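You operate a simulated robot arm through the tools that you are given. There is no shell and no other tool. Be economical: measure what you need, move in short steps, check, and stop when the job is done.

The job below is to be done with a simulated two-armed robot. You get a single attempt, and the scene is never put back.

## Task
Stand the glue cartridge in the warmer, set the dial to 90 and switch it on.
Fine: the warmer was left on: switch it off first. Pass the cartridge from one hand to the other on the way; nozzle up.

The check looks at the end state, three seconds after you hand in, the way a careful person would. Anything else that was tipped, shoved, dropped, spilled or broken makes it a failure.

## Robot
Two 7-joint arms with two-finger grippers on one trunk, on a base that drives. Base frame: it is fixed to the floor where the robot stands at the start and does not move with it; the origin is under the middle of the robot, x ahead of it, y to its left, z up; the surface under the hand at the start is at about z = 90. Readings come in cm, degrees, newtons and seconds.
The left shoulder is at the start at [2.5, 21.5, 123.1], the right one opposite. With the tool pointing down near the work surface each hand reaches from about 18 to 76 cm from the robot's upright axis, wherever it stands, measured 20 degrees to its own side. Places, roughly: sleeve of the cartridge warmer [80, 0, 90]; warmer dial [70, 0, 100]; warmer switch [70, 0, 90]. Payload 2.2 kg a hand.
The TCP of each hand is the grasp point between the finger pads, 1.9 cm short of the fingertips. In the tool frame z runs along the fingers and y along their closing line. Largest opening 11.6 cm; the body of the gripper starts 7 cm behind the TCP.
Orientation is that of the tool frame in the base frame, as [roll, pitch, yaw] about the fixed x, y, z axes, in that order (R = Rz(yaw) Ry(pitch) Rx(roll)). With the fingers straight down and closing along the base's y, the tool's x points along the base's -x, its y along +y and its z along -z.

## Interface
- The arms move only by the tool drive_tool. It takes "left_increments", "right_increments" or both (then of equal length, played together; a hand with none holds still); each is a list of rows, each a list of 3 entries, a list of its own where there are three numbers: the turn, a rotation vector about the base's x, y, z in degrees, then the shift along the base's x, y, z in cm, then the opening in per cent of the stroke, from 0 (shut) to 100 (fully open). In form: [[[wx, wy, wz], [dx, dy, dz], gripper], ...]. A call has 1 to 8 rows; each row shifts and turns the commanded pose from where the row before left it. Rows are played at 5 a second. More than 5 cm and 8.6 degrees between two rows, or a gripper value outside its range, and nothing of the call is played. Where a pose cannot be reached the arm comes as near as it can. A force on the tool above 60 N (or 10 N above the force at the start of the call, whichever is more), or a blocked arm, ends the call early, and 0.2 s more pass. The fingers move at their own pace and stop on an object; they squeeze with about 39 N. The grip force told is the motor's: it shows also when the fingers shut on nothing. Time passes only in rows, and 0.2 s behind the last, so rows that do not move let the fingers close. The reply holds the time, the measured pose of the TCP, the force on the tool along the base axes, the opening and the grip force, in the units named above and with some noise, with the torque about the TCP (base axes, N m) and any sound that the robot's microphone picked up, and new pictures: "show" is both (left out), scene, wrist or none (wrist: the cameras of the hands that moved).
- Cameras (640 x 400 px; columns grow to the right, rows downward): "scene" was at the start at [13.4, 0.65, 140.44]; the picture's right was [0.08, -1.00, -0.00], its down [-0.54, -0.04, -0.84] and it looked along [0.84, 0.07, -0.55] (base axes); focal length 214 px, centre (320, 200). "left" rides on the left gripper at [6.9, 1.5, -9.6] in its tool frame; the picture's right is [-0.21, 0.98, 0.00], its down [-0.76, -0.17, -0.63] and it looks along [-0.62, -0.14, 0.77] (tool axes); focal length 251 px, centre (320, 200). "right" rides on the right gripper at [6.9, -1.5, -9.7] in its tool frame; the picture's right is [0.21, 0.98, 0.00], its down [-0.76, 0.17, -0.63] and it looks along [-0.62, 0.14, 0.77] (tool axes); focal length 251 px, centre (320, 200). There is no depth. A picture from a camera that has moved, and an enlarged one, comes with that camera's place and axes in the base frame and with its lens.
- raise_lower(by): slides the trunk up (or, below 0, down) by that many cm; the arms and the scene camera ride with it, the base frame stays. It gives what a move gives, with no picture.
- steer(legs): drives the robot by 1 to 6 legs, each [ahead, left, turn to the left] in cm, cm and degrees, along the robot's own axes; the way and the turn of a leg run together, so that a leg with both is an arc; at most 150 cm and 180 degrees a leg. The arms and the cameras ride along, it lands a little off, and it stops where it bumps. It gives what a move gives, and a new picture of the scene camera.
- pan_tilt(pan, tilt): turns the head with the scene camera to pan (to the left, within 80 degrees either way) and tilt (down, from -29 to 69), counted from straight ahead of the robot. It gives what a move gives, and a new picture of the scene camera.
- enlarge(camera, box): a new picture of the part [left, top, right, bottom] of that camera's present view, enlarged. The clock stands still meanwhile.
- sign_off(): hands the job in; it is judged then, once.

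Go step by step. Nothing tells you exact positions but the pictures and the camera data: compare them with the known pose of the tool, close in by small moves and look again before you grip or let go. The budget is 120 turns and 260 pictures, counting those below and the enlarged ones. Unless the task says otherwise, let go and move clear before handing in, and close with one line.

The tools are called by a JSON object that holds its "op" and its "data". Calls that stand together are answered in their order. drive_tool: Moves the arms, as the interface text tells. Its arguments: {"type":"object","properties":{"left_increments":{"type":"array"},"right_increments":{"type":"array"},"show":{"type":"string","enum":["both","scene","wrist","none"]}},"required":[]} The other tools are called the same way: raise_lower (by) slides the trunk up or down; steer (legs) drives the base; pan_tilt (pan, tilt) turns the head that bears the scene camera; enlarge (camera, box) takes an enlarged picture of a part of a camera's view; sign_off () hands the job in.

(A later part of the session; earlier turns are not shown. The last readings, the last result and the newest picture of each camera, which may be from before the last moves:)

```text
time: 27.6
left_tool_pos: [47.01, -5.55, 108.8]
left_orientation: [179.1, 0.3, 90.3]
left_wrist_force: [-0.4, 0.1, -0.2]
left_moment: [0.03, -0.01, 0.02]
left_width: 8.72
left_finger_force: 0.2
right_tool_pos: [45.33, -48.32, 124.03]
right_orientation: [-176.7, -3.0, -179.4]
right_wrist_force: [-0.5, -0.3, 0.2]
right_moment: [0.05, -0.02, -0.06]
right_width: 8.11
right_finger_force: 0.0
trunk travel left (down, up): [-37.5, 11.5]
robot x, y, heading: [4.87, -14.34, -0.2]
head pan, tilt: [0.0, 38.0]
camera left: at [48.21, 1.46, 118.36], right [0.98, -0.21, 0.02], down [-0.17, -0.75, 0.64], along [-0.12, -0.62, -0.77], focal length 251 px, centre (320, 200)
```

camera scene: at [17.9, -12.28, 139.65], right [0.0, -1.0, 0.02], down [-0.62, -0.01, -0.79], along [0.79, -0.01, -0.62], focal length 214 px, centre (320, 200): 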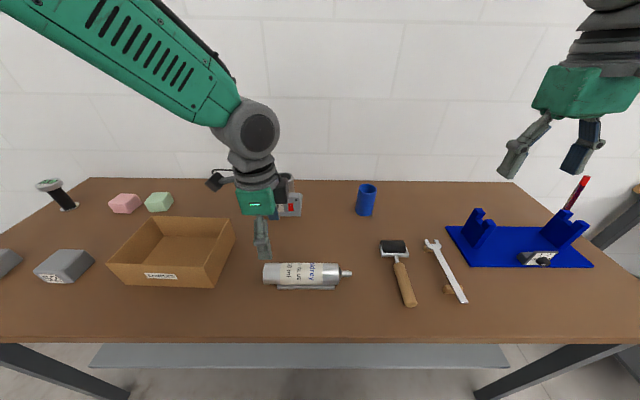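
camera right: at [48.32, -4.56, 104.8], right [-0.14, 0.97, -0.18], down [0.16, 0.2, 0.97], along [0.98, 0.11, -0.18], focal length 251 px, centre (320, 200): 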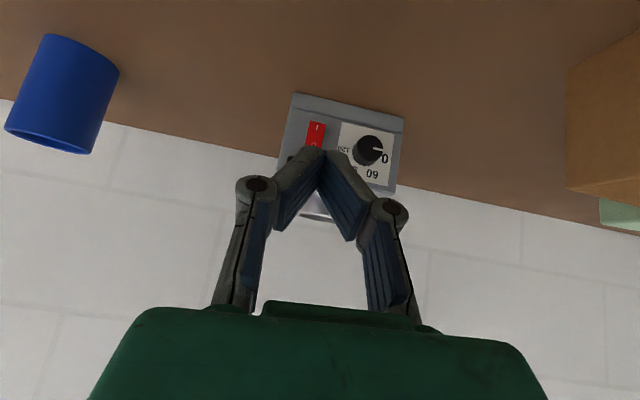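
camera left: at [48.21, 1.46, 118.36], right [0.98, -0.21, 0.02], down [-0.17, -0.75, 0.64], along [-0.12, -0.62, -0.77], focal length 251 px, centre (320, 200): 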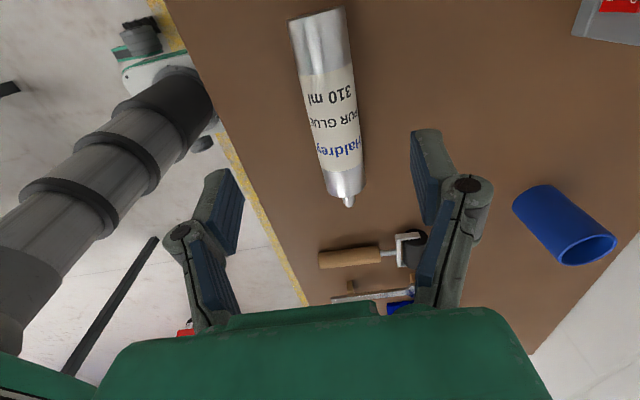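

Still swaying. I'll wait longer.

{"op": "drive_tool", "data": {"right_increments": [[[0, 0, 0], [0, 0, 0], 70], [[0, 0, 0], [0, 0, 0], 70], [[0, 0, 0], [0, 0, 0], 70], [[0, 0, 0], [0, 0, 0], 70]], "show": "none"}}

{"op": "drive_tool", "data": {"right_increments": [[[0, 0, 0], [0, 0, 0], 70], [[0, 0, 0], [0, 0, 0], 70], [[0, 0, 0], [0, 0, 0], 70], [[0, 0, 0], [0, 0, 0], 70]], "show": "none"}}

{"op": "drive_tool", "data": {"right_increments": [[[0, 0, 0], [0, 0, 0], 70], [[0, 0, 0], [0, 0, 0], 70], [[0, 0, 0], [0, 0, 0], 70], [[0, 0, 0], [0, 0, 0], 70]], "show": "none"}}

{"op": "drive_tool", "data": {"right_increments": [[[0, 0, 0], [0, 0, 0], 70], [[0, 0, 0], [0, 0, 0], 70], [[0, 0, 0], [0, 0, 0], 70], [[0, 0, 0], [0, 0, 0], 70]], "show": "none"}}

```text
time: 28.6
left_tool_pos: [46.87, -2.84, 108.67]
left_orientation: [179.1, 1.4, 90.4]
left_wrist_force: [0.1, 0.9, 0.8]
left_moment: [-0.08, -0.01, -0.01]
left_width: 8.7
left_finger_force: 0.0
right_tool_pos: [45.53, -45.47, 124.62]
right_orientation: [-175.5, -3.0, -179.4]
right_wrist_force: [0.4, 0.7, 0.5]
right_moment: [-0.02, -0.02, 0.0]
right_width: 8.12
right_finger_force: 0.0
trunk travel left (down, up): [-37.5, 11.5]
robot x, y, heading: [4.68, -14.19, -0.3]
head pan, tilt: [0.0, 38.0]
```

```text
time: 29.8
left_tool_pos: [46.67, -0.65, 108.7]
left_orientation: [179.0, 2.4, 90.8]
left_wrist_force: [0.2, 1.0, 0.4]
left_moment: [-0.07, 0.0, -0.02]
left_width: 8.68
left_finger_force: 0.1
right_tool_pos: [45.24, -43.01, 125.34]
right_orientation: [-174.6, -2.8, -179.2]
right_wrist_force: [0.5, -0.1, -0.1]
right_moment: [-0.06, 0.03, 0.02]
right_width: 8.12
right_finger_force: 0.0
trunk travel left (down, up): [-37.5, 11.5]
robot x, y, heading: [5.22, -13.28, -0.1]
head pan, tilt: [0.0, 38.0]
stopped in row 4 (right hand): the arm was blocked; the commanded pose is now the measured one
```

```text
time: 30.8
left_tool_pos: [46.76, -2.85, 108.76]
left_orientation: [178.9, 1.4, 90.6]
left_wrist_force: [0.2, -0.5, -0.7]
left_moment: [0.01, -0.02, -0.01]
left_width: 8.69
left_finger_force: 0.1
right_tool_pos: [45.18, -45.3, 124.74]
right_orientation: [-175.6, -3.0, -179.3]
right_wrist_force: [-0.1, -0.4, 0.3]
right_moment: [-0.02, 0.0, -0.02]
right_width: 8.12
right_finger_force: 0.1
trunk travel left (down, up): [-37.5, 11.5]
robot x, y, heading: [5.33, -14.06, -0.2]
head pan, tilt: [0.0, 38.0]
```

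```text
time: 32.0
left_tool_pos: [46.37, -6.97, 109.17]
left_orientation: [178.9, -0.5, 90.3]
left_wrist_force: [-0.6, -0.9, 0.8]
left_moment: [0.13, -0.03, -0.03]
left_width: 8.7
left_finger_force: 0.0
right_tool_pos: [44.66, -50.03, 123.56]
right_orientation: [-177.6, -3.2, -179.3]
right_wrist_force: [0.2, -1.2, 1.1]
right_moment: [0.09, -0.05, 0.0]
right_width: 8.12
right_finger_force: 0.1
trunk travel left (down, up): [-37.5, 11.5]
robot x, y, heading: [4.94, -14.19, -0.1]
head pan, tilt: [0.0, 38.0]
stopped in row 4 (right hand): the arm was blocked; the commanded pose is now the measured one
```

The sway isn't dying out while the arms hold their base-frame poses. I'll see whether it calms when time passes by other means (tiny base moves).

{"op": "raise_lower", "data": {"by": 0.2}}

{"op": "raise_lower", "data": {"by": -0.2}}

{"op": "raise_lower", "data": {"by": 0.2}}

{"op": "raise_lower", "data": {"by": -0.2}}

```text
time: 32.5
left_tool_pos: [46.38, -2.49, 109.01]
left_orientation: [178.9, 1.7, 90.5]
left_wrist_force: [0.2, 0.4, 0.7]
left_moment: [-0.07, 0.0, -0.01]
left_width: 8.7
left_finger_force: 0.0
right_tool_pos: [44.88, -44.93, 124.95]
right_orientation: [-175.4, -3.1, -179.2]
right_wrist_force: [0.5, 0.8, 0.4]
right_moment: [-0.06, -0.01, 0.04]
right_width: 8.11
right_finger_force: 0.1
trunk travel left (down, up): [-37.7, 11.3]
robot x, y, heading: [5.0, -13.87, -0.2]
head pan, tilt: [0.0, 38.0]
```

```text
time: 33.0
left_tool_pos: [46.45, -4.72, 109.1]
left_orientation: [178.8, 0.6, 90.5]
left_wrist_force: [-0.5, -0.3, 0.2]
left_moment: [0.05, 0.01, 0.02]
left_width: 8.71
left_finger_force: 0.0
right_tool_pos: [44.86, -47.59, 124.09]
right_orientation: [-176.6, -3.2, -179.4]
right_wrist_force: [0.8, -0.2, 0.2]
right_moment: [-0.02, 0.02, 0.04]
right_width: 8.1
right_finger_force: 0.1
trunk travel left (down, up): [-37.5, 11.5]
robot x, y, heading: [4.58, -14.14, -0.5]
head pan, tilt: [0.0, 38.0]
```

```text
time: 33.5
left_tool_pos: [46.39, -5.45, 109.24]
left_orientation: [178.9, 0.5, 90.4]
left_wrist_force: [-0.8, -1.0, -0.4]
left_moment: [0.06, 0.0, 0.0]
left_width: 8.68
left_finger_force: 0.3
right_tool_pos: [44.95, -48.27, 124.21]
right_orientation: [-176.8, -3.1, -179.4]
right_wrist_force: [0.4, -0.8, -0.9]
right_moment: [0.02, 0.0, 0.02]
right_width: 8.13
right_finger_force: 0.0
trunk travel left (down, up): [-37.7, 11.3]
robot x, y, heading: [4.71, -14.24, -0.3]
head pan, tilt: [0.0, 38.0]
```

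```text
time: 34.0
left_tool_pos: [46.37, -1.99, 108.89]
left_orientation: [178.9, 1.9, 90.7]
left_wrist_force: [0.5, 1.2, -0.4]
left_moment: [-0.06, 0.04, 0.02]
left_width: 8.72
left_finger_force: 0.0
right_tool_pos: [44.86, -44.43, 124.77]
right_orientation: [-175.2, -3.2, -179.2]
right_wrist_force: [0.6, 0.9, -0.1]
right_moment: [-0.07, 0.01, -0.02]
right_width: 8.14
right_finger_force: 0.1
trunk travel left (down, up): [-37.5, 11.5]
robot x, y, heading: [5.01, -13.57, -0.2]
head pan, tilt: [0.0, 38.0]
```

The amplitude seems to be shrinking. I'll let more time pass the same way.

{"op": "raise_lower", "data": {"by": 3}}

{"op": "raise_lower", "data": {"by": -3}}

{"op": "raise_lower", "data": {"by": 3}}

{"op": "raise_lower", "data": {"by": -3}}

```text
time: 34.8
left_tool_pos: [46.42, -5.26, 112.0]
left_orientation: [178.9, 0.5, 90.4]
left_wrist_force: [-0.1, -0.3, -0.1]
left_moment: [0.02, -0.01, -0.01]
left_width: 8.69
left_finger_force: 0.1
right_tool_pos: [44.96, -48.06, 126.97]
right_orientation: [-176.7, -3.3, -179.2]
right_wrist_force: [0.0, -0.8, 0.2]
right_moment: [0.03, -0.01, -0.04]
right_width: 8.13
right_finger_force: 0.0
trunk travel left (down, up): [-40.5, 8.5]
robot x, y, heading: [4.7, -14.03, -0.3]
head pan, tilt: [0.0, 38.0]
```

```text
time: 35.5
left_tool_pos: [46.41, -7.86, 109.19]
left_orientation: [178.7, -0.5, 90.2]
left_wrist_force: [0.2, -2.0, 0.1]
left_moment: [0.19, 0.01, -0.01]
left_width: 8.71
left_finger_force: 0.0
right_tool_pos: [44.94, -50.86, 123.39]
right_orientation: [-178.1, -3.1, -179.4]
right_wrist_force: [-1.4, -1.4, -0.1]
right_moment: [0.2, -0.03, 0.0]
right_width: 8.11
right_finger_force: 0.0
trunk travel left (down, up): [-37.5, 11.5]
robot x, y, heading: [4.71, -14.69, -0.3]
head pan, tilt: [0.0, 38.0]
```

```text
time: 36.3
left_tool_pos: [46.37, -6.95, 112.05]
left_orientation: [178.8, -0.2, 90.2]
left_wrist_force: [-0.2, -1.0, 0.3]
left_moment: [0.08, -0.05, -0.03]
left_width: 8.69
left_finger_force: 0.1
right_tool_pos: [44.91, -49.74, 126.66]
right_orientation: [-177.6, -3.3, -179.3]
right_wrist_force: [0.4, -0.3, 0.4]
right_moment: [0.12, -0.03, -0.02]
right_width: 8.12
right_finger_force: 0.1
trunk travel left (down, up): [-40.5, 8.5]
robot x, y, heading: [4.7, -14.76, -0.2]
head pan, tilt: [0.0, 38.0]
```

```text
time: 37.0
left_tool_pos: [46.38, -3.05, 108.83]
left_orientation: [179.0, 1.4, 90.4]
left_wrist_force: [0.1, 0.9, 0.7]
left_moment: [-0.03, -0.01, 0.05]
left_width: 8.69
left_finger_force: 0.1
right_tool_pos: [45.05, -45.65, 124.39]
right_orientation: [-175.7, -3.2, -179.2]
right_wrist_force: [-0.2, -0.2, 0.5]
right_moment: [-0.03, 0.0, 0.0]
right_width: 8.13
right_finger_force: 0.1
trunk travel left (down, up): [-37.5, 11.5]
robot x, y, heading: [5.1, -13.92, -0.2]
head pan, tilt: [0.0, 38.0]
```

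The lateral sway decays slowly. I'll spend time on straight back-and-forth legs, since the forward mode damped well, and re-check.

{"op": "steer", "data": {"legs": [[-25, 0, 0], [23, 0, 0], [-23, 0, 0], [23, 0, 0], [-23, 0, 0], [23, 0, 0]]}}

{"op": "raise_lower", "data": {"by": 0.1}}

{"op": "raise_lower", "data": {"by": 0.1}}

{"op": "raise_lower", "data": {"by": -0.2}}

```text
time: 45.5
left_tool_pos: [43.13, -9.01, 109.41]
left_orientation: [178.5, -1.3, 90.7]
left_wrist_force: [0.4, -2.1, -0.1]
left_moment: [0.15, -0.07, -0.01]
left_width: 8.7
left_finger_force: 0.1
right_tool_pos: [41.94, -52.33, 123.06]
right_orientation: [-178.7, -3.0, -179.0]
right_wrist_force: [-1.0, -1.8, 1.2]
right_moment: [0.15, -0.05, -0.02]
right_width: 8.14
right_finger_force: 0.0
trunk travel left (down, up): [-37.5, 11.5]
robot x, y, heading: [2.05, -15.17, 0.2]
head pan, tilt: [0.0, 38.0]
camera scene: at [14.58, -18.99, 139.66], right [0.0, -1.0, -0.03], down [-0.61, 0.02, -0.79], along [0.79, 0.02, -0.61], focal length 214 px, centre (320, 200)
```

scene: 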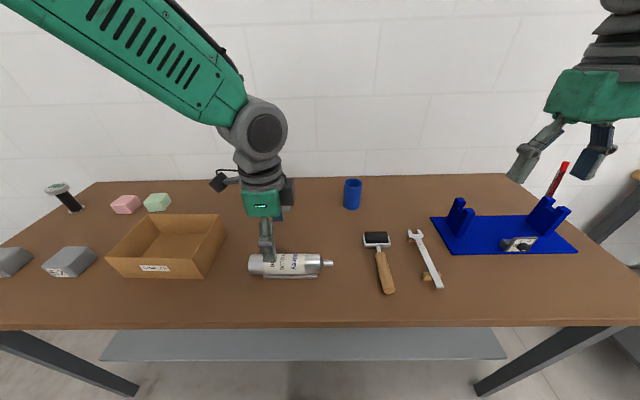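

```text
time: 46.0
left_tool_pos: [43.25, -1.87, 109.11]
left_orientation: [178.3, 2.2, 90.8]
left_wrist_force: [0.3, 1.3, 0.0]
left_moment: [-0.14, 0.04, -0.02]
left_width: 8.7
left_finger_force: 0.1
right_tool_pos: [42.01, -44.11, 125.0]
right_orientation: [-175.1, -3.5, -178.8]
right_wrist_force: [0.2, 1.3, 0.3]
right_moment: [-0.14, 0.04, 0.02]
right_width: 8.12
right_finger_force: 0.0
trunk travel left (down, up): [-37.6, 11.4]
robot x, y, heading: [2.27, -14.0, 0.2]
head pan, tilt: [0.0, 38.0]
```

```text
time: 46.5
left_tool_pos: [43.3, -10.45, 109.74]
left_orientation: [178.4, -1.6, 90.2]
left_wrist_force: [0.0, -2.8, -0.3]
left_moment: [0.21, 0.01, -0.01]
left_width: 8.68
left_finger_force: 0.1
right_tool_pos: [42.01, -53.64, 122.69]
right_orientation: [-179.1, -3.5, -179.1]
right_wrist_force: [-2.4, -3.9, 0.8]
right_moment: [0.22, -0.12, -0.04]
right_width: 8.13
right_finger_force: 0.0
trunk travel left (down, up): [-37.7, 11.3]
robot x, y, heading: [2.15, -15.92, 0.4]
head pan, tilt: [0.0, 38.0]
```

```text
time: 47.0
left_tool_pos: [43.34, -2.91, 108.96]
left_orientation: [178.8, 1.8, 91.0]
left_wrist_force: [0.4, 1.4, 0.4]
left_moment: [-0.09, 0.03, 0.0]
left_width: 8.71
left_finger_force: 0.1
right_tool_pos: [42.22, -45.36, 124.39]
right_orientation: [-175.6, -3.6, -178.9]
right_wrist_force: [0.9, -0.4, 0.4]
right_moment: [-0.05, 0.02, 0.02]
right_width: 8.11
right_finger_force: 0.0
trunk travel left (down, up): [-37.5, 11.5]
robot x, y, heading: [1.91, -14.7, 0.3]
head pan, tilt: [0.0, 38.0]
```

I'll sample the sway over a few more half-second steps to see if it decays.

{"op": "raise_lower", "data": {"by": 0.1}}

{"op": "raise_lower", "data": {"by": -0.1}}

{"op": "raise_lower", "data": {"by": 0.1}}

{"op": "raise_lower", "data": {"by": -0.1}}

{"op": "raise_lower", "data": {"by": 0.1}}

{"op": "raise_lower", "data": {"by": -0.1}}

```text
time: 47.6
left_tool_pos: [43.25, -7.73, 109.35]
left_orientation: [178.7, -0.5, 90.7]
left_wrist_force: [0.9, -1.5, -1.3]
left_moment: [0.06, -0.05, 0.0]
left_width: 8.72
left_finger_force: 0.0
right_tool_pos: [42.09, -50.58, 123.27]
right_orientation: [-177.9, -3.8, -178.8]
right_wrist_force: [0.0, -0.5, -0.1]
right_moment: [0.0, -0.04, 0.03]
right_width: 8.11
right_finger_force: 0.0
trunk travel left (down, up): [-37.6, 11.4]
robot x, y, heading: [1.99, -15.33, 0.1]
head pan, tilt: [0.0, 38.0]
```

```text
time: 48.1
left_tool_pos: [43.29, -6.11, 109.17]
left_orientation: [178.6, 0.4, 90.6]
left_wrist_force: [0.3, -0.1, -0.1]
left_moment: [0.02, 0.05, 0.02]
left_width: 8.72
left_finger_force: 0.1
right_tool_pos: [42.09, -49.0, 123.55]
right_orientation: [-177.1, -3.8, -179.0]
right_wrist_force: [-0.9, 0.1, -0.7]
right_moment: [0.02, 0.02, 0.0]
right_width: 8.1
right_finger_force: 0.1
trunk travel left (down, up): [-37.5, 11.5]
robot x, y, heading: [2.03, -15.17, 0.5]
head pan, tilt: [0.0, 38.0]
```

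```text
time: 48.6
left_tool_pos: [43.21, -4.29, 109.23]
left_orientation: [178.6, 1.0, 90.8]
left_wrist_force: [-0.1, 1.1, 1.1]
left_moment: [-0.04, 0.0, 0.05]
left_width: 8.7
left_finger_force: 0.0
right_tool_pos: [41.9, -46.82, 124.15]
right_orientation: [-176.3, -3.8, -178.9]
right_wrist_force: [0.5, 0.7, 0.5]
right_moment: [-0.01, 0.02, 0.0]
right_width: 8.11
right_finger_force: 0.0
trunk travel left (down, up): [-37.6, 11.4]
robot x, y, heading: [2.09, -14.78, 0.3]
head pan, tilt: [0.0, 38.0]
```

```text
time: 49.1
left_tool_pos: [43.23, -9.65, 109.42]
left_orientation: [178.5, -1.2, 90.5]
left_wrist_force: [-0.2, -0.3, -0.8]
left_moment: [0.06, -0.05, -0.01]
left_width: 8.72
left_finger_force: 0.0
right_tool_pos: [42.1, -52.74, 122.71]
right_orientation: [-178.5, -3.7, -179.1]
right_wrist_force: [-0.6, -1.5, 0.4]
right_moment: [0.1, -0.05, -0.03]
right_width: 8.1
right_finger_force: 0.1
trunk travel left (down, up): [-37.5, 11.5]
robot x, y, heading: [2.35, -15.89, 0.0]
head pan, tilt: [0.0, 38.0]
```

```text
time: 49.6
left_tool_pos: [43.28, -1.62, 109.11]
left_orientation: [178.6, 2.2, 90.9]
left_wrist_force: [0.2, 2.0, 0.2]
left_moment: [-0.12, 0.02, 0.0]
left_width: 8.68
left_finger_force: 0.1
right_tool_pos: [42.1, -43.85, 124.87]
right_orientation: [-175.0, -3.6, -178.9]
right_wrist_force: [0.3, 1.3, 0.3]
right_moment: [-0.14, 0.05, 0.02]
right_width: 8.13
right_finger_force: 0.0
trunk travel left (down, up): [-37.6, 11.4]
robot x, y, heading: [2.6, -14.06, -0.1]
head pan, tilt: [0.0, 38.0]
```

```text
time: 50.1
left_tool_pos: [43.33, -11.25, 109.47]
left_orientation: [178.6, -2.0, 90.5]
left_wrist_force: [0.6, -0.9, 0.1]
left_moment: [0.06, 0.01, 0.0]
left_width: 8.67
left_finger_force: 0.1
right_tool_pos: [42.17, -54.46, 122.35]
right_orientation: [-179.4, -3.5, -179.1]
right_wrist_force: [0.1, 0.0, -0.2]
right_moment: [0.02, -0.07, -0.01]
right_width: 8.13
right_finger_force: 0.0
trunk travel left (down, up): [-37.5, 11.5]
robot x, y, heading: [1.75, -16.27, 0.3]
head pan, tilt: [0.0, 38.0]
```

This is a self-sustained rocking. I'll tuck both hands in and up, then lower the trunk to bring the weight down.

{"op": "drive_tool", "data": {"left_increments": [[[0, 0, 0], [-1, 2, 4], 75], [[0, 0, 0], [-1, 2, 4], 75], [[0, 0, 0], [-1, 2, 4], 75], [[0, 0, 0], [-1, 2, 4], 75]], "right_increments": [[[0, 0, 0], [-1, 3, 2], 70], [[0, 0, 0], [-1, 3, 2], 70], [[0, 0, 0], [-1, 3, 2], 70], [[0, 0, 0], [-1, 3, 2], 70]], "show": "none"}}

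{"op": "raise_lower", "data": {"by": -14}}

{"op": "raise_lower", "data": {"by": -0.1}}

{"op": "raise_lower", "data": {"by": 0.1}}

{"op": "raise_lower", "data": {"by": -0.1}}

{"op": "raise_lower", "data": {"by": 0.1}}

```text
time: 51.3
left_tool_pos: [39.44, 3.57, 124.88]
left_orientation: [178.7, 1.4, 90.4]
left_wrist_force: [-0.1, 0.5, -0.1]
left_moment: [-0.11, 0.05, -0.01]
left_width: 8.67
left_finger_force: 0.0
right_tool_pos: [37.92, -34.76, 132.26]
right_orientation: [-176.1, -3.1, -179.1]
right_wrist_force: [0.1, 1.0, -0.7]
right_moment: [-0.08, 0.01, 0.0]
right_width: 8.13
right_finger_force: 0.1
trunk travel left (down, up): [-37.5, 11.5]
robot x, y, heading: [2.21, -15.77, -0.1]
head pan, tilt: [0.0, 38.0]
stopped in row 4 (left hand): the arm was blocked; the commanded pose is now the measured one
```

```text
time: 53.0
left_tool_pos: [39.25, 0.76, 111.38]
left_orientation: [178.6, 0.1, 90.3]
left_wrist_force: [-0.7, 0.2, -0.6]
left_moment: [0.03, -0.04, 0.0]
left_width: 8.69
left_finger_force: 0.1
right_tool_pos: [37.68, -37.73, 117.93]
right_orientation: [-177.3, -3.0, -179.1]
right_wrist_force: [-1.0, -0.3, -0.3]
right_moment: [0.03, -0.01, -0.01]
right_width: 8.12
right_finger_force: 0.0
trunk travel left (down, up): [-23.5, 25.5]
robot x, y, heading: [2.23, -16.01, 0.0]
head pan, tilt: [0.0, 38.0]
```

```text
time: 53.5
left_tool_pos: [39.27, -0.3, 111.45]
left_orientation: [178.5, -0.3, 90.4]
left_wrist_force: [-0.6, -1.2, 0.1]
left_moment: [0.06, -0.04, -0.02]
left_width: 8.72
left_finger_force: 0.2
right_tool_pos: [37.64, -38.83, 117.83]
right_orientation: [-177.6, -3.1, -179.3]
right_wrist_force: [0.7, -0.9, 0.9]
right_moment: [0.05, 0.0, -0.04]
right_width: 8.13
right_finger_force: 0.1
trunk travel left (down, up): [-23.4, 25.6]
robot x, y, heading: [2.18, -16.32, 0.3]
head pan, tilt: [0.0, 38.0]
```

```text
time: 54.0
left_tool_pos: [39.24, 5.76, 110.79]
left_orientation: [178.5, 2.4, 90.5]
left_wrist_force: [0.3, 1.2, 0.9]
left_moment: [-0.1, -0.01, 0.05]
left_width: 8.72
left_finger_force: 0.0
right_tool_pos: [37.68, -32.5, 118.75]
right_orientation: [-175.0, -2.9, -179.1]
right_wrist_force: [0.3, 2.0, -0.1]
right_moment: [-0.13, -0.06, 0.02]
right_width: 8.14
right_finger_force: 0.1
trunk travel left (down, up): [-23.5, 25.5]
robot x, y, heading: [2.31, -14.98, 0.3]
head pan, tilt: [0.0, 38.0]
```

```text
time: 54.5
left_tool_pos: [39.27, -3.44, 111.68]
left_orientation: [178.5, -1.8, 90.2]
left_wrist_force: [0.2, -1.1, -0.1]
left_moment: [0.04, 0.0, -0.02]
left_width: 8.71
left_finger_force: 0.0
right_tool_pos: [37.87, -42.37, 117.17]
right_orientation: [-179.1, -3.0, -179.2]
right_wrist_force: [-1.3, -1.6, 0.7]
right_moment: [0.09, 0.06, -0.03]
right_width: 8.12
right_finger_force: 0.0
trunk travel left (down, up): [-23.4, 25.6]
robot x, y, heading: [2.34, -17.09, 0.2]
head pan, tilt: [0.0, 38.0]
```

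```text
time: 55.0
left_tool_pos: [39.38, 6.17, 110.61]
left_orientation: [178.7, 2.6, 90.5]
left_wrist_force: [0.3, 1.3, 0.0]
left_moment: [-0.15, 0.06, 0.0]
left_width: 8.71
left_finger_force: 0.1
right_tool_pos: [37.93, -32.09, 118.58]
right_orientation: [-174.8, -3.1, -179.2]
right_wrist_force: [0.2, 2.3, 0.4]
right_moment: [-0.21, 0.03, 0.01]
right_width: 8.11
right_finger_force: 0.0
trunk travel left (down, up): [-23.5, 25.5]
robot x, y, heading: [2.29, -15.06, 0.1]
head pan, tilt: [0.0, 38.0]
```

Sway period is about 1.0 s and it's at the + extreme now. I'll wait half a period to the − extreme, then make a lateral +y move about one period long, so its acceleration and braking oppose the sway.

{"op": "raise_lower", "data": {"by": 0.1}}

{"op": "steer", "data": {"legs": [[0, 8, 0]]}}

{"op": "raise_lower", "data": {"by": -0.1}}

{"op": "raise_lower", "data": {"by": 0.1}}

{"op": "raise_lower", "data": {"by": -0.1}}

```text
time: 55.5
left_tool_pos: [39.32, -0.75, 111.57]
left_orientation: [178.7, -0.6, 90.5]
left_wrist_force: [0.1, -0.7, -0.7]
left_moment: [0.05, -0.02, -0.01]
left_width: 8.66
left_finger_force: 0.0
right_tool_pos: [37.84, -39.66, 117.71]
right_orientation: [-178.0, -3.1, -179.0]
right_wrist_force: [0.1, -0.1, -0.6]
right_moment: [0.08, 0.02, -0.04]
right_width: 8.1
right_finger_force: 0.1
trunk travel left (down, up): [-23.6, 25.4]
robot x, y, heading: [1.86, -16.47, 0.2]
head pan, tilt: [0.0, 38.0]
```

```text
time: 56.6
left_tool_pos: [39.33, 9.02, 111.43]
left_orientation: [178.5, 0.3, 90.5]
left_wrist_force: [0.1, 0.2, -0.7]
left_moment: [0.01, 0.01, 0.0]
left_width: 8.69
left_finger_force: 0.0
right_tool_pos: [37.88, -29.6, 118.08]
right_orientation: [-177.2, -3.0, -179.3]
right_wrist_force: [0.0, -0.5, -0.1]
right_moment: [0.0, 0.0, -0.01]
right_width: 8.13
right_finger_force: 0.1
trunk travel left (down, up): [-23.6, 25.4]
robot x, y, heading: [2.1, -7.72, 0.0]
head pan, tilt: [0.0, 38.0]
camera scene: at [15.04, -9.05, 125.76], right [0.0, -1.0, -0.01], down [-0.62, 0.01, -0.79], along [0.79, 0.01, -0.62], focal length 214 px, centre (320, 200)
```

scene: 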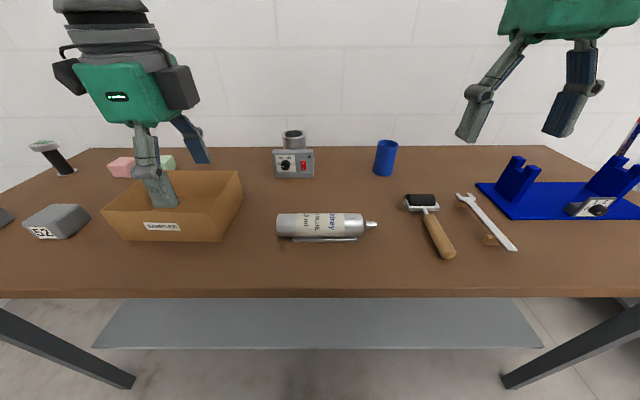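

```text
time: 57.1
left_tool_pos: [39.22, 9.47, 111.37]
left_orientation: [178.4, 0.6, 90.4]
left_wrist_force: [1.0, 0.2, -0.6]
left_moment: [0.03, 0.0, 0.03]
left_width: 8.71
left_finger_force: 0.2
right_tool_pos: [37.69, -29.06, 118.19]
right_orientation: [-176.8, -2.9, -179.2]
right_wrist_force: [-0.5, -0.3, -0.6]
right_moment: [-0.03, 0.03, -0.01]
right_width: 8.11
right_finger_force: 0.0
trunk travel left (down, up): [-23.5, 25.5]
robot x, y, heading: [1.66, -7.91, 0.2]
head pan, tilt: [0.0, 38.0]
```

```text
time: 57.6
left_tool_pos: [39.12, 10.77, 111.36]
left_orientation: [178.4, 1.0, 90.5]
left_wrist_force: [0.5, 0.2, 0.5]
left_moment: [-0.01, 0.01, -0.04]
left_width: 8.69
left_finger_force: 0.0
right_tool_pos: [37.73, -27.71, 118.35]
right_orientation: [-176.3, -3.0, -179.2]
right_wrist_force: [-0.8, 0.7, -0.7]
right_moment: [-0.01, -0.01, 0.02]
right_width: 8.11
right_finger_force: 0.0
trunk travel left (down, up): [-23.6, 25.4]
robot x, y, heading: [2.23, -7.96, -0.3]
head pan, tilt: [0.0, 38.0]
```

```text
time: 58.1
left_tool_pos: [39.13, 8.89, 111.38]
left_orientation: [178.4, 0.3, 90.3]
left_wrist_force: [0.5, 0.0, -0.2]
left_moment: [0.02, -0.03, -0.01]
left_width: 8.7
left_finger_force: 0.0
right_tool_pos: [37.58, -29.72, 118.04]
right_orientation: [-177.1, -2.9, -179.1]
right_wrist_force: [-0.7, 0.0, 0.1]
right_moment: [0.03, 0.01, 0.01]
right_width: 8.11
right_finger_force: 0.1
trunk travel left (down, up): [-23.5, 25.5]
robot x, y, heading: [2.05, -8.37, -0.0]
head pan, tilt: [0.0, 38.0]
```

That killed most of it (now about ±0.9 cm). I'll wait and see that it decays.

{"op": "raise_lower", "data": {"by": -3}}

{"op": "raise_lower", "data": {"by": 3}}

{"op": "raise_lower", "data": {"by": -0.1}}

{"op": "raise_lower", "data": {"by": 0.1}}

```text
time: 58.9
left_tool_pos: [39.22, 9.39, 108.44]
left_orientation: [178.3, 0.6, 90.3]
left_wrist_force: [-0.2, -0.2, -0.3]
left_moment: [-0.01, 0.03, -0.01]
left_width: 8.7
left_finger_force: 0.2
right_tool_pos: [37.51, -29.16, 115.26]
right_orientation: [-176.9, -2.9, -179.2]
right_wrist_force: [0.3, 0.1, 0.1]
right_moment: [0.07, 0.0, -0.01]
right_width: 8.12
right_finger_force: 0.1
trunk travel left (down, up): [-20.5, 28.5]
robot x, y, heading: [1.85, -8.13, 0.0]
head pan, tilt: [0.0, 38.0]
```

```text
time: 59.6
left_tool_pos: [39.16, 10.11, 111.3]
left_orientation: [178.4, 0.8, 90.4]
left_wrist_force: [0.8, -0.2, 0.0]
left_moment: [0.04, 0.02, -0.02]
left_width: 8.68
left_finger_force: 0.1
right_tool_pos: [37.54, -28.47, 118.14]
right_orientation: [-176.5, -3.0, -179.3]
right_wrist_force: [-0.7, -0.6, 0.0]
right_moment: [-0.01, 0.02, -0.01]
right_width: 8.12
right_finger_force: 0.1
trunk travel left (down, up): [-23.5, 25.5]
robot x, y, heading: [2.06, -8.0, 0.0]
head pan, tilt: [0.0, 38.0]
```

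```text
time: 60.1
left_tool_pos: [39.18, 10.1, 111.21]
left_orientation: [178.4, 0.7, 90.4]
left_wrist_force: [0.0, 0.1, -1.0]
left_moment: [-0.02, 0.0, 0.03]
left_width: 8.72
left_finger_force: 0.1
right_tool_pos: [37.56, -28.53, 118.11]
right_orientation: [-176.6, -3.0, -179.2]
right_wrist_force: [0.7, 0.0, -0.7]
right_moment: [0.02, -0.01, -0.01]
right_width: 8.11
right_finger_force: 0.0
trunk travel left (down, up): [-23.4, 25.6]
robot x, y, heading: [2.22, -8.27, 0.1]
head pan, tilt: [0.0, 38.0]
```

```text
time: 60.6
left_tool_pos: [39.17, 9.63, 111.35]
left_orientation: [178.4, 0.6, 90.4]
left_wrist_force: [-0.7, 0.3, -0.3]
left_moment: [0.04, -0.02, 0.01]
left_width: 8.7
left_finger_force: 0.0
right_tool_pos: [37.61, -28.94, 118.15]
right_orientation: [-176.7, -2.9, -179.3]
right_wrist_force: [0.8, 0.0, 0.1]
right_moment: [0.06, -0.01, 0.01]
right_width: 8.12
right_finger_force: 0.1
trunk travel left (down, up): [-23.5, 25.5]
robot x, y, heading: [2.44, -8.12, 0.0]
head pan, tilt: [0.0, 38.0]
```

The sway is gone; from here I'll avoid lateral driving. The left hand goes over the cartridge again.

{"op": "drive_tool", "data": {"left_increments": [[[0, 0, 0], [2.2, -4, 0], 75], [[0, 0, 0], [2.2, -4, 0], 75], [[0, 0, 0], [2.1, -4, 0], 75], [[0, 0, 0], [2.1, -4, 0], 75], [[0, 0, 0], [0, 0, -3.5], 75], [[0, 0, 0], [0, 0, -3.5], 75], [[0, 0, 0], [0, 0, -3], 75], [[0, 0, 0], [0, 0, 0], 75]], "show": "both"}}

```text
time: 62.4
left_tool_pos: [47.95, -6.2, 101.34]
left_orientation: [178.3, 0.6, 90.4]
left_wrist_force: [-0.3, 0.3, 0.3]
left_moment: [0.03, 0.02, 0.03]
left_width: 8.71
left_finger_force: 0.0
right_tool_pos: [37.48, -29.03, 118.31]
right_orientation: [-176.8, -2.8, -179.2]
right_wrist_force: [0.7, 0.9, 1.1]
right_moment: [0.0, -0.04, 0.02]
right_width: 8.13
right_finger_force: 0.0
trunk travel left (down, up): [-23.5, 25.5]
robot x, y, heading: [2.27, -8.1, -0.0]
head pan, tilt: [0.0, 38.0]
camera scene: at [15.02, -8.39, 125.67], right [0.0, -1.0, 0.0], down [-0.62, 0.0, -0.79], along [0.79, 0.0, -0.62], focal length 214 px, centre (320, 200)
camera left: at [49.06, 0.76, 110.9], right [0.98, -0.21, 0.03], down [-0.18, -0.75, 0.63], along [-0.11, -0.63, -0.77], focal length 251 px, centre (320, 200)
```

scene: 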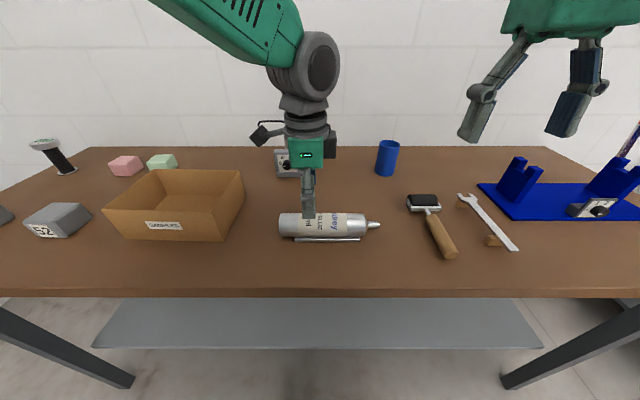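
left: 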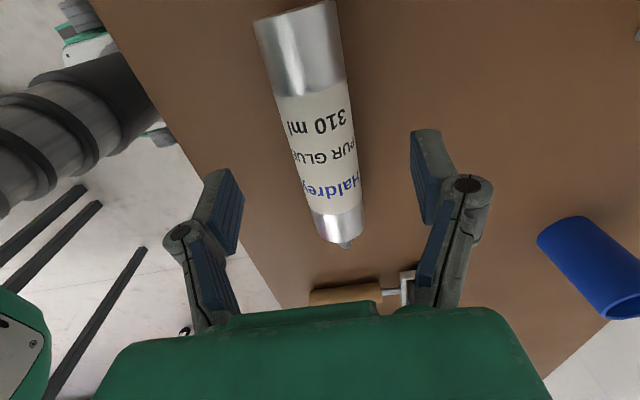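

Aligned. Descending to grip height, then a check.

{"op": "drive_tool", "data": {"left_increments": [[[0, 0, 0], [-0.1, 0, -2.5], 75], [[0, 0, 0], [0, 0, -2], 75], [[0, 0, 0], [0, 0, -1.8], 75], [[0, 0, 0], [0, 0, -0.6], 75], [[0, 0, 0], [0, 0, 0], 75]], "show": "wrist"}}

{"op": "enlarge", "data": {"camera": "scene", "box": [265, 190, 395, 255]}}

```text
time: 63.6
left_tool_pos: [47.71, -6.15, 94.52]
left_orientation: [178.4, 0.6, 90.5]
left_wrist_force: [0.1, 0.2, -0.5]
left_moment: [0.03, -0.02, 0.01]
left_width: 8.7
left_finger_force: 0.1
right_tool_pos: [37.56, -28.75, 118.29]
right_orientation: [-176.8, -2.9, -179.2]
right_wrist_force: [0.8, -0.8, -0.2]
right_moment: [0.02, 0.02, 0.01]
right_width: 8.12
right_finger_force: 0.0
trunk travel left (down, up): [-23.5, 25.5]
robot x, y, heading: [2.14, -8.01, -0.1]
head pan, tilt: [0.0, 38.0]
camera left: at [48.89, 0.83, 103.91], right [0.98, -0.21, 0.03], down [-0.18, -0.75, 0.64], along [-0.11, -0.63, -0.77], focal length 251 px, centre (320, 200)
```

left: 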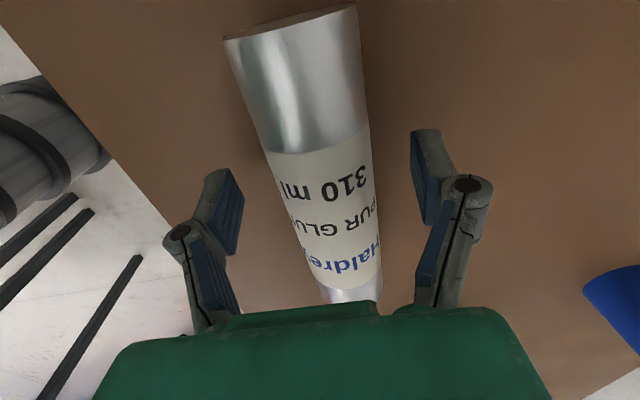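

```text
4.92 times, centred on (330, 222) of scene
camera zoom: at [15.08, -8.23, 125.66], right [0.0, -1.0, 0.0], down [-0.62, 0.0, -0.79], along [0.79, 0.0, -0.62], focal length 1056 px, centre (271, 89)
```

zoom: 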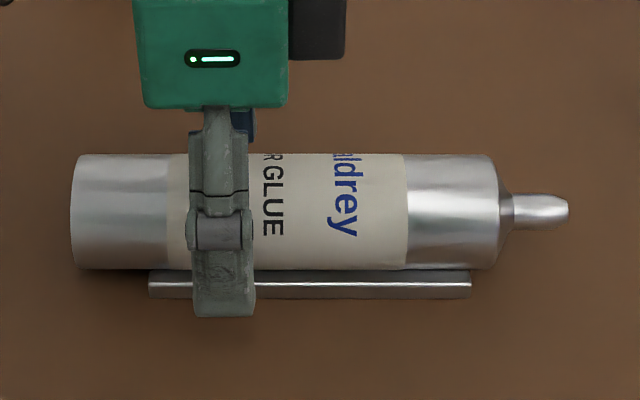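

The cartridge sits between the fingers with its axis at about z 93.2. I'll lower 1 cm and close.

{"op": "drive_tool", "data": {"left_increments": [[[0, 0, 0], [0.1, 0, -0.9], 75], [[0, 0, 0], [0, 0, 0], 75], [[0, 0, 0], [0, 0, 0], 30], [[0, 0, 0], [0, 0, 0], 30], [[0, 0, 0], [0, 0, 0], 30]], "show": "wrist"}}

```text
time: 64.8
left_tool_pos: [47.86, -6.16, 93.47]
left_orientation: [178.3, 0.7, 90.4]
left_wrist_force: [6.0, 1.9, 3.9]
left_moment: [0.34, -0.08, -0.19]
left_width: 4.7
left_finger_force: 38.8
right_tool_pos: [37.65, -28.65, 118.18]
right_orientation: [-176.7, -2.9, -179.2]
right_wrist_force: [-0.6, -0.5, -0.5]
right_moment: [0.01, 0.03, -0.02]
right_width: 8.14
right_finger_force: 0.0
trunk travel left (down, up): [-23.5, 25.5]
robot x, y, heading: [1.89, -7.72, 0.2]
head pan, tilt: [0.0, 38.0]
camera left: at [48.99, 0.84, 103.05], right [0.98, -0.21, 0.03], down [-0.18, -0.75, 0.64], along [-0.11, -0.63, -0.77], focal length 251 px, centre (320, 200)
```

left: 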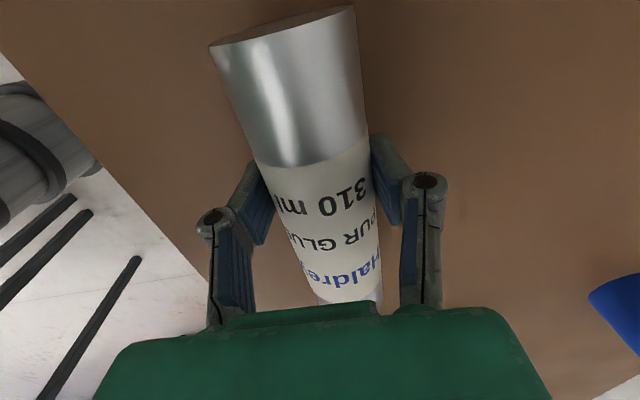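

Gripped: width 4.7 cm at 39 N. Lifting straight up.

{"op": "drive_tool", "data": {"left_increments": [[[0, 0, 0], [0, 0, 1], 20], [[0, 0, 0], [0, 0, 2], 20], [[0, 0, 0], [0, 0, 3], 20], [[0, 0, 0], [0, 0, 3.5], 20], [[0, 0, 0], [0, 0, 3.5], 20], [[0, 0, 0], [0, 0, 3], 20], [[0, 0, 0], [0, 0, 0], 20]], "show": "both"}}

```text
time: 66.4
left_tool_pos: [47.69, -6.38, 109.2]
left_orientation: [178.5, 0.7, 90.4]
left_wrist_force: [-0.2, -0.6, -3.4]
left_moment: [0.08, 0.02, -0.01]
left_width: 4.68
left_finger_force: 38.9
right_tool_pos: [37.62, -28.56, 118.18]
right_orientation: [-176.7, -3.0, -179.2]
right_wrist_force: [0.2, -0.8, 0.3]
right_moment: [0.01, 0.01, -0.02]
right_width: 8.08
right_finger_force: 0.0
trunk travel left (down, up): [-23.5, 25.5]
robot x, y, heading: [1.71, -7.56, 0.1]
head pan, tilt: [0.0, 38.0]
camera scene: at [15.15, -8.22, 125.65], right [0.0, -1.0, 0.0], down [-0.62, 0.0, -0.79], along [0.79, 0.0, -0.62], focal length 214 px, centre (320, 200)
camera left: at [48.83, 0.68, 118.66], right [0.98, -0.21, 0.03], down [-0.18, -0.75, 0.64], along [-0.11, -0.63, -0.77], focal length 251 px, centre (320, 200)
```

scene: 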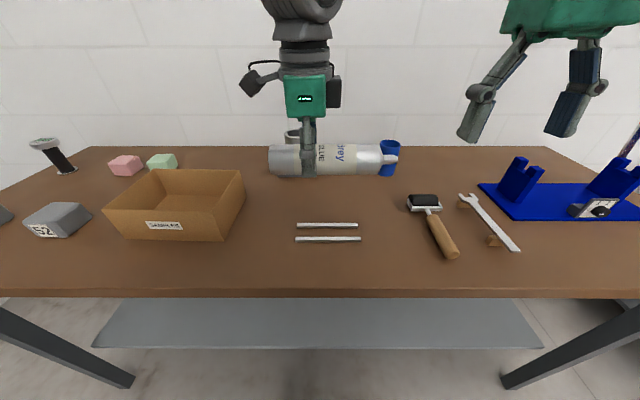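
left: 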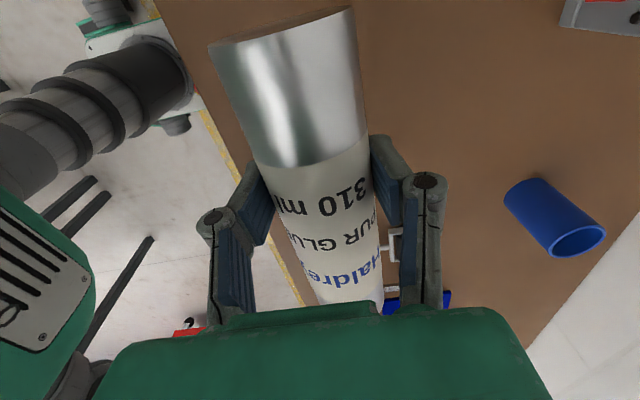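

The cartridge is free and the rails stayed put. Now I rotate it upright, turning −90° about x so the nozzle goes up and the fingers point right.

{"op": "drive_tool", "data": {"left_increments": [[[-8.2, 0, 0], [0, 0.5, 1], 20], [[-8.2, 0, 0], [0, 0.5, 1], 20], [[-8.2, 0, 0], [0, 0.5, 1], 20], [[-8.2, 0, 0], [0, 0.5, 1], 20], [[-8.2, 0, 0], [0, 0.5, 1], 20], [[-8.2, 0, 0], [0, 0.5, 1], 20], [[0, 0, 0], [0, 0, 0], 20]], "show": "scene"}}

```text
time: 68.0
left_tool_pos: [47.73, -2.89, 115.49]
left_orientation: [178.8, 50.0, 90.6]
left_wrist_force: [0.2, 0.1, -3.9]
left_moment: [0.1, 0.01, 0.0]
left_width: 4.68
left_finger_force: 39.1
right_tool_pos: [37.51, -28.48, 118.22]
right_orientation: [-176.6, -2.8, -179.2]
right_wrist_force: [-0.2, 0.5, 0.0]
right_moment: [0.01, -0.02, 0.04]
right_width: 8.12
right_finger_force: 0.1
trunk travel left (down, up): [-23.5, 25.5]
robot x, y, heading: [2.04, -8.13, 0.2]
head pan, tilt: [0.0, 38.0]
camera scene: at [15.1, -7.9, 125.66], right [0.0, -1.0, 0.0], down [-0.62, 0.0, -0.79], along [0.79, 0.0, -0.62], focal length 214 px, centre (320, 200)
```

scene: 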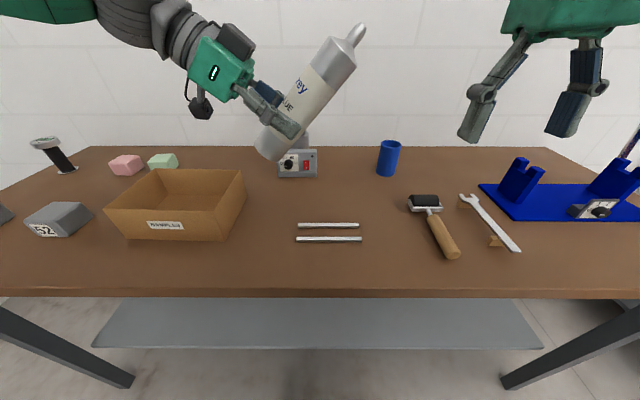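

Rotation goes well; finishing it.

{"op": "drive_tool", "data": {"left_increments": [[[-8, 0, 0], [0, 0, 0], 20], [[-8, 0, 0], [0, 0, 0], 20], [[-8, 0, 0], [0, 0, 0], 20], [[-8, 0, 0], [0, 0, 0], 20], [[-8, 0, 0], [0, 0, 0], 20], [[0, 0, 0], [0, 0, 0], 20]], "show": "both"}}

{"op": "enlarge", "data": {"camera": "scene", "box": [220, 0, 420, 130]}}

```text
time: 69.4
left_tool_pos: [47.77, -2.93, 115.59]
left_orientation: [-88.9, 89.6, -177.3]
left_wrist_force: [-0.8, 0.1, -3.3]
left_moment: [0.05, 0.0, 0.02]
left_width: 4.71
left_finger_force: 38.7
right_tool_pos: [37.57, -28.67, 118.3]
right_orientation: [-176.6, -2.9, -179.1]
right_wrist_force: [-0.6, 0.1, -0.5]
right_moment: [0.02, -0.04, 0.0]
right_width: 8.13
right_finger_force: 0.0
trunk travel left (down, up): [-23.5, 25.5]
robot x, y, heading: [2.37, -8.23, 0.4]
head pan, tilt: [0.0, 38.0]
camera scene: at [15.09, -7.96, 125.66], right [0.0, -1.0, 0.0], down [-0.62, 0.0, -0.79], along [0.79, 0.0, -0.62], focal length 214 px, centre (320, 200)
camera left: at [48.92, 6.72, 108.47], right [0.98, 0.03, 0.21], down [-0.18, 0.63, 0.76], along [-0.11, -0.78, 0.62], focal length 251 px, centre (320, 200)
```

scene: 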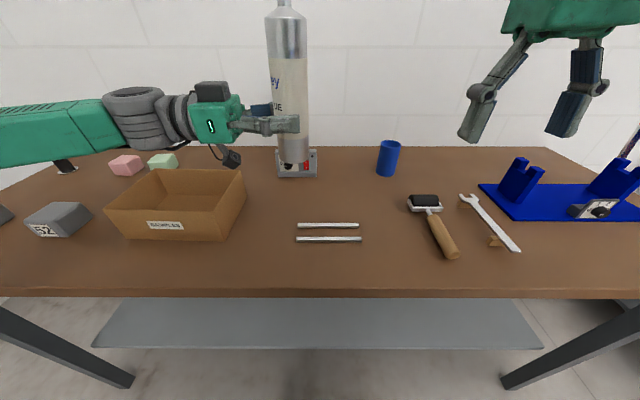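
left: 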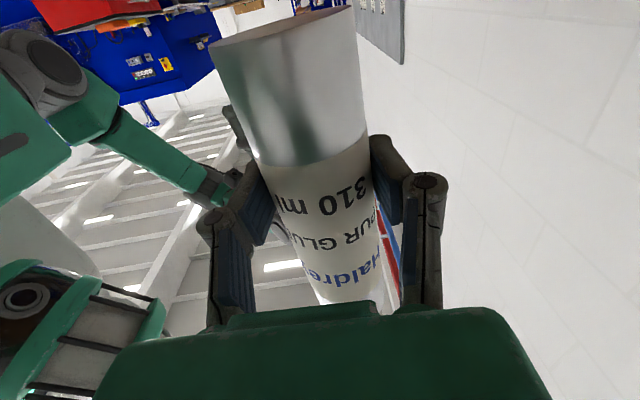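

```text
3.08 times, centred on (320, 65) of scene
camera zoom: at [15.09, -7.96, 125.66], right [0.0, -1.0, 0.0], down [-0.62, 0.0, -0.79], along [0.79, 0.0, -0.62], focal length 660 px, centre (320, 615)
```

zoom: 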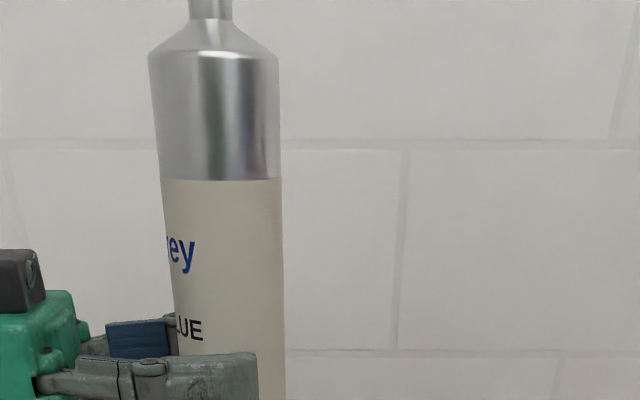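

The cartridge is upright in the left hand with its shoulder at about TCP + 12 cm. I lower it 5 cm while the right hand straightens and comes above it, wide open.

{"op": "drive_tool", "data": {"left_increments": [[[0, 0, 0], [0, 0, -2.5], 20], [[0, 0, 0], [0, 0, -2.5], 20], [[0, 0, 0], [0, 0, 0], 20], [[0, 0, 0], [0, 0, 0], 20], [[0, 0, 0], [0, 0, 0], 20], [[0, 0, 0], [0, 0, 0], 20]], "right_increments": [[[3.3, -2.9, -0.8], [0, 2, 4], 90], [[0, 0, 0], [0, 2, 4], 90], [[0, 0, 0], [0, 2, 4], 90], [[0, 0, 0], [2, 4, 0.5], 90], [[0, 0, 0], [2, 4, 0], 90], [[0, 0, 0], [0, 0, 0], 90]], "show": "both"}}

```text
time: 70.8
left_tool_pos: [47.7, -2.98, 110.42]
left_orientation: [-99.0, 89.6, 172.7]
left_wrist_force: [-0.2, -0.5, -3.9]
left_moment: [0.02, 0.02, 0.03]
left_width: 4.68
left_finger_force: 39.2
right_tool_pos: [41.99, -14.67, 130.86]
right_orientation: [180.0, 0.2, -179.8]
right_wrist_force: [-0.8, 0.2, -0.6]
right_moment: [0.03, -0.03, 0.01]
right_width: 10.41
right_finger_force: 0.1
trunk travel left (down, up): [-23.5, 25.5]
robot x, y, heading: [2.06, -8.24, 0.3]
head pan, tilt: [0.0, 38.0]
camera scene: at [15.07, -7.65, 125.66], right [0.0, -1.0, 0.0], down [-0.62, 0.0, -0.79], along [0.79, 0.0, -0.62], focal length 214 px, centre (320, 200)
camera right: at [35.17, -16.05, 140.51], right [-0.22, 0.98, 0.0], down [0.76, 0.17, 0.63], along [0.62, 0.14, -0.77], focal length 251 px, centre (320, 200)
camera left: at [48.82, 6.67, 103.48], right [0.98, 0.03, 0.21], down [-0.18, 0.63, 0.76], along [-0.11, -0.78, 0.62], focal length 251 px, centre (320, 200)
```

scene: 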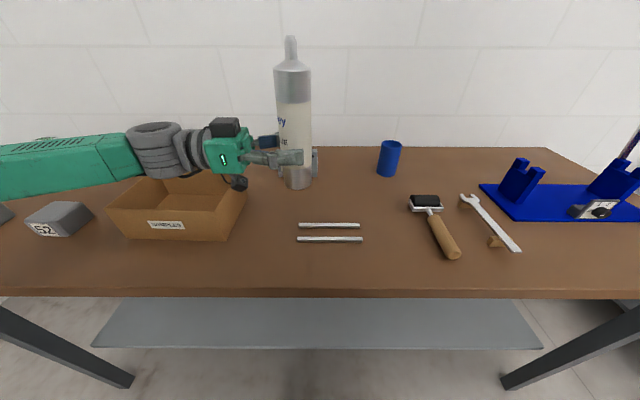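
right: 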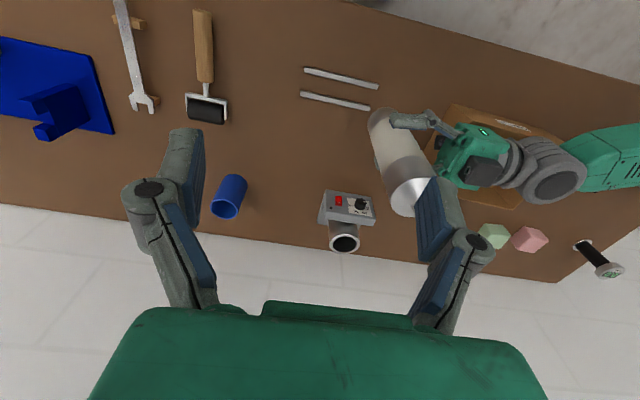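
left: 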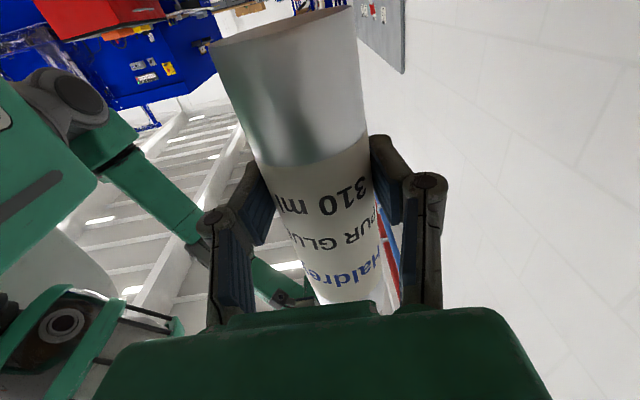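

The nozzle top is at about z 125.3, so the right fingertips (129) clear it. Centring the right hand above it.

{"op": "drive_tool", "data": {"right_increments": [[[0, 0, 0], [1.9, 3.75, 0], 90], [[0, 0, 0], [1.9, 3.75, 0], 90], [[0, 0, 0], [1.9, 3.75, 0], 90], [[0, 0, 0], [0, 0, 0], 90]], "show": "both"}}

```text
time: 71.8
left_tool_pos: [47.57, -3.72, 110.56]
left_orientation: [-131.8, 89.5, 139.6]
left_wrist_force: [-0.4, 0.0, -3.7]
left_moment: [0.05, -0.03, 0.03]
left_width: 4.72
left_finger_force: 38.7
right_tool_pos: [47.68, -5.02, 132.44]
right_orientation: [178.3, 1.0, 179.4]
right_wrist_force: [-0.3, -1.2, 0.2]
right_moment: [0.1, -0.01, 0.02]
right_width: 10.44
right_finger_force: 0.1
trunk travel left (down, up): [-23.5, 25.5]
robot x, y, heading: [2.15, -7.96, 0.1]
head pan, tilt: [0.0, 38.0]
camera scene: at [15.15, -8.18, 125.66], right [0.0, -1.0, 0.0], down [-0.62, 0.0, -0.79], along [0.79, 0.0, -0.62], focal length 214 px, centre (320, 200)
camera right: at [40.74, -6.76, 142.03], right [-0.2, 0.98, 0.02], down [0.75, 0.14, 0.65], along [0.63, 0.15, -0.76], focal length 251 px, centre (320, 200)
```

scene: 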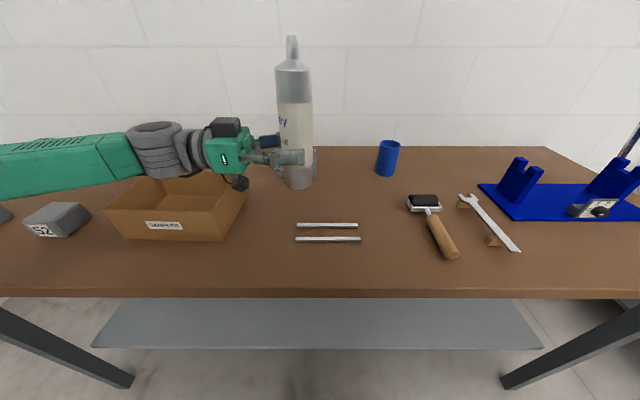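
right: 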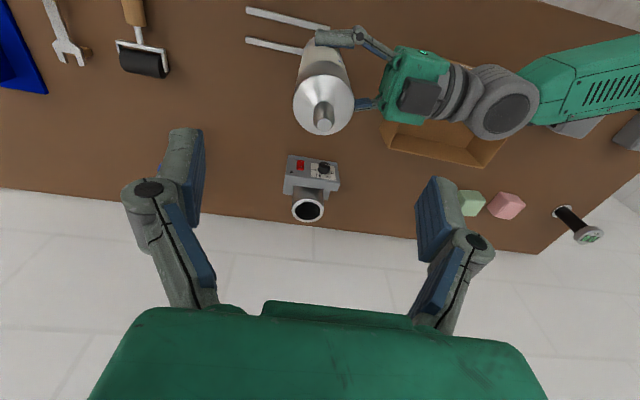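

{"op": "drive_tool", "data": {"right_increments": [[[0, 0, 0], [0, 0, 0], 90], [[0, 0, 0], [0, 0, 0], 90], [[0, 0, 0], [0, 0, 0], 90]], "show": "wrist"}}

{"op": "enlarge", "data": {"camera": "right", "box": [260, 40, 400, 160]}}

```text
time: 72.6
left_tool_pos: [47.81, -3.27, 110.27]
left_orientation: [-109.9, 89.5, 161.7]
left_wrist_force: [0.0, 0.0, -3.7]
left_moment: [0.0, -0.01, -0.01]
left_width: 4.71
left_finger_force: 39.3
right_tool_pos: [48.21, -4.95, 132.11]
right_orientation: [178.5, 0.7, 179.2]
right_wrist_force: [0.6, 0.6, 0.0]
right_moment: [0.0, -0.01, 0.01]
right_width: 10.43
right_finger_force: 0.0
trunk travel left (down, up): [-23.5, 25.5]
robot x, y, heading: [1.68, -8.1, -0.1]
head pan, tilt: [0.0, 38.0]
camera right: at [41.23, -6.43, 141.69], right [-0.2, 0.98, 0.02], down [0.75, 0.14, 0.65], along [0.63, 0.15, -0.76], focal length 251 px, centre (320, 200)
```

right: 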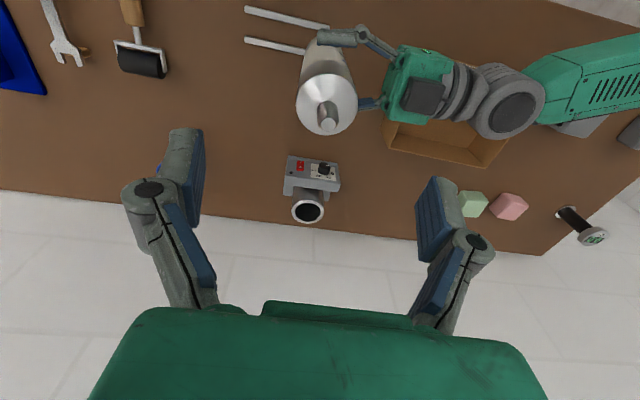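

```text
3.33 times, centred on (330, 100) of right
camera zoom: at [41.23, -6.43, 141.69], right [-0.2, 0.98, 0.02], down [0.75, 0.14, 0.65], along [0.63, 0.15, -0.76], focal length 838 px, centre (287, 533)
```

zoom: 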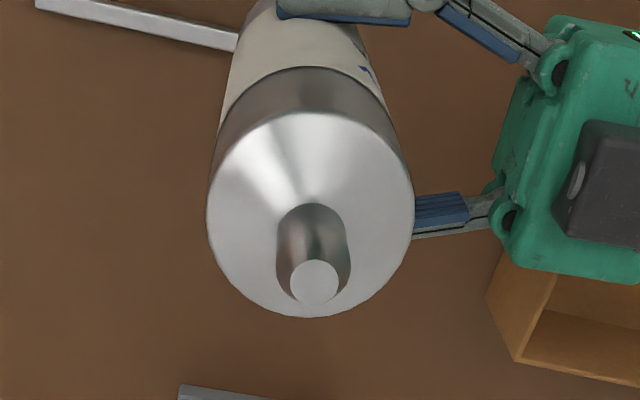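

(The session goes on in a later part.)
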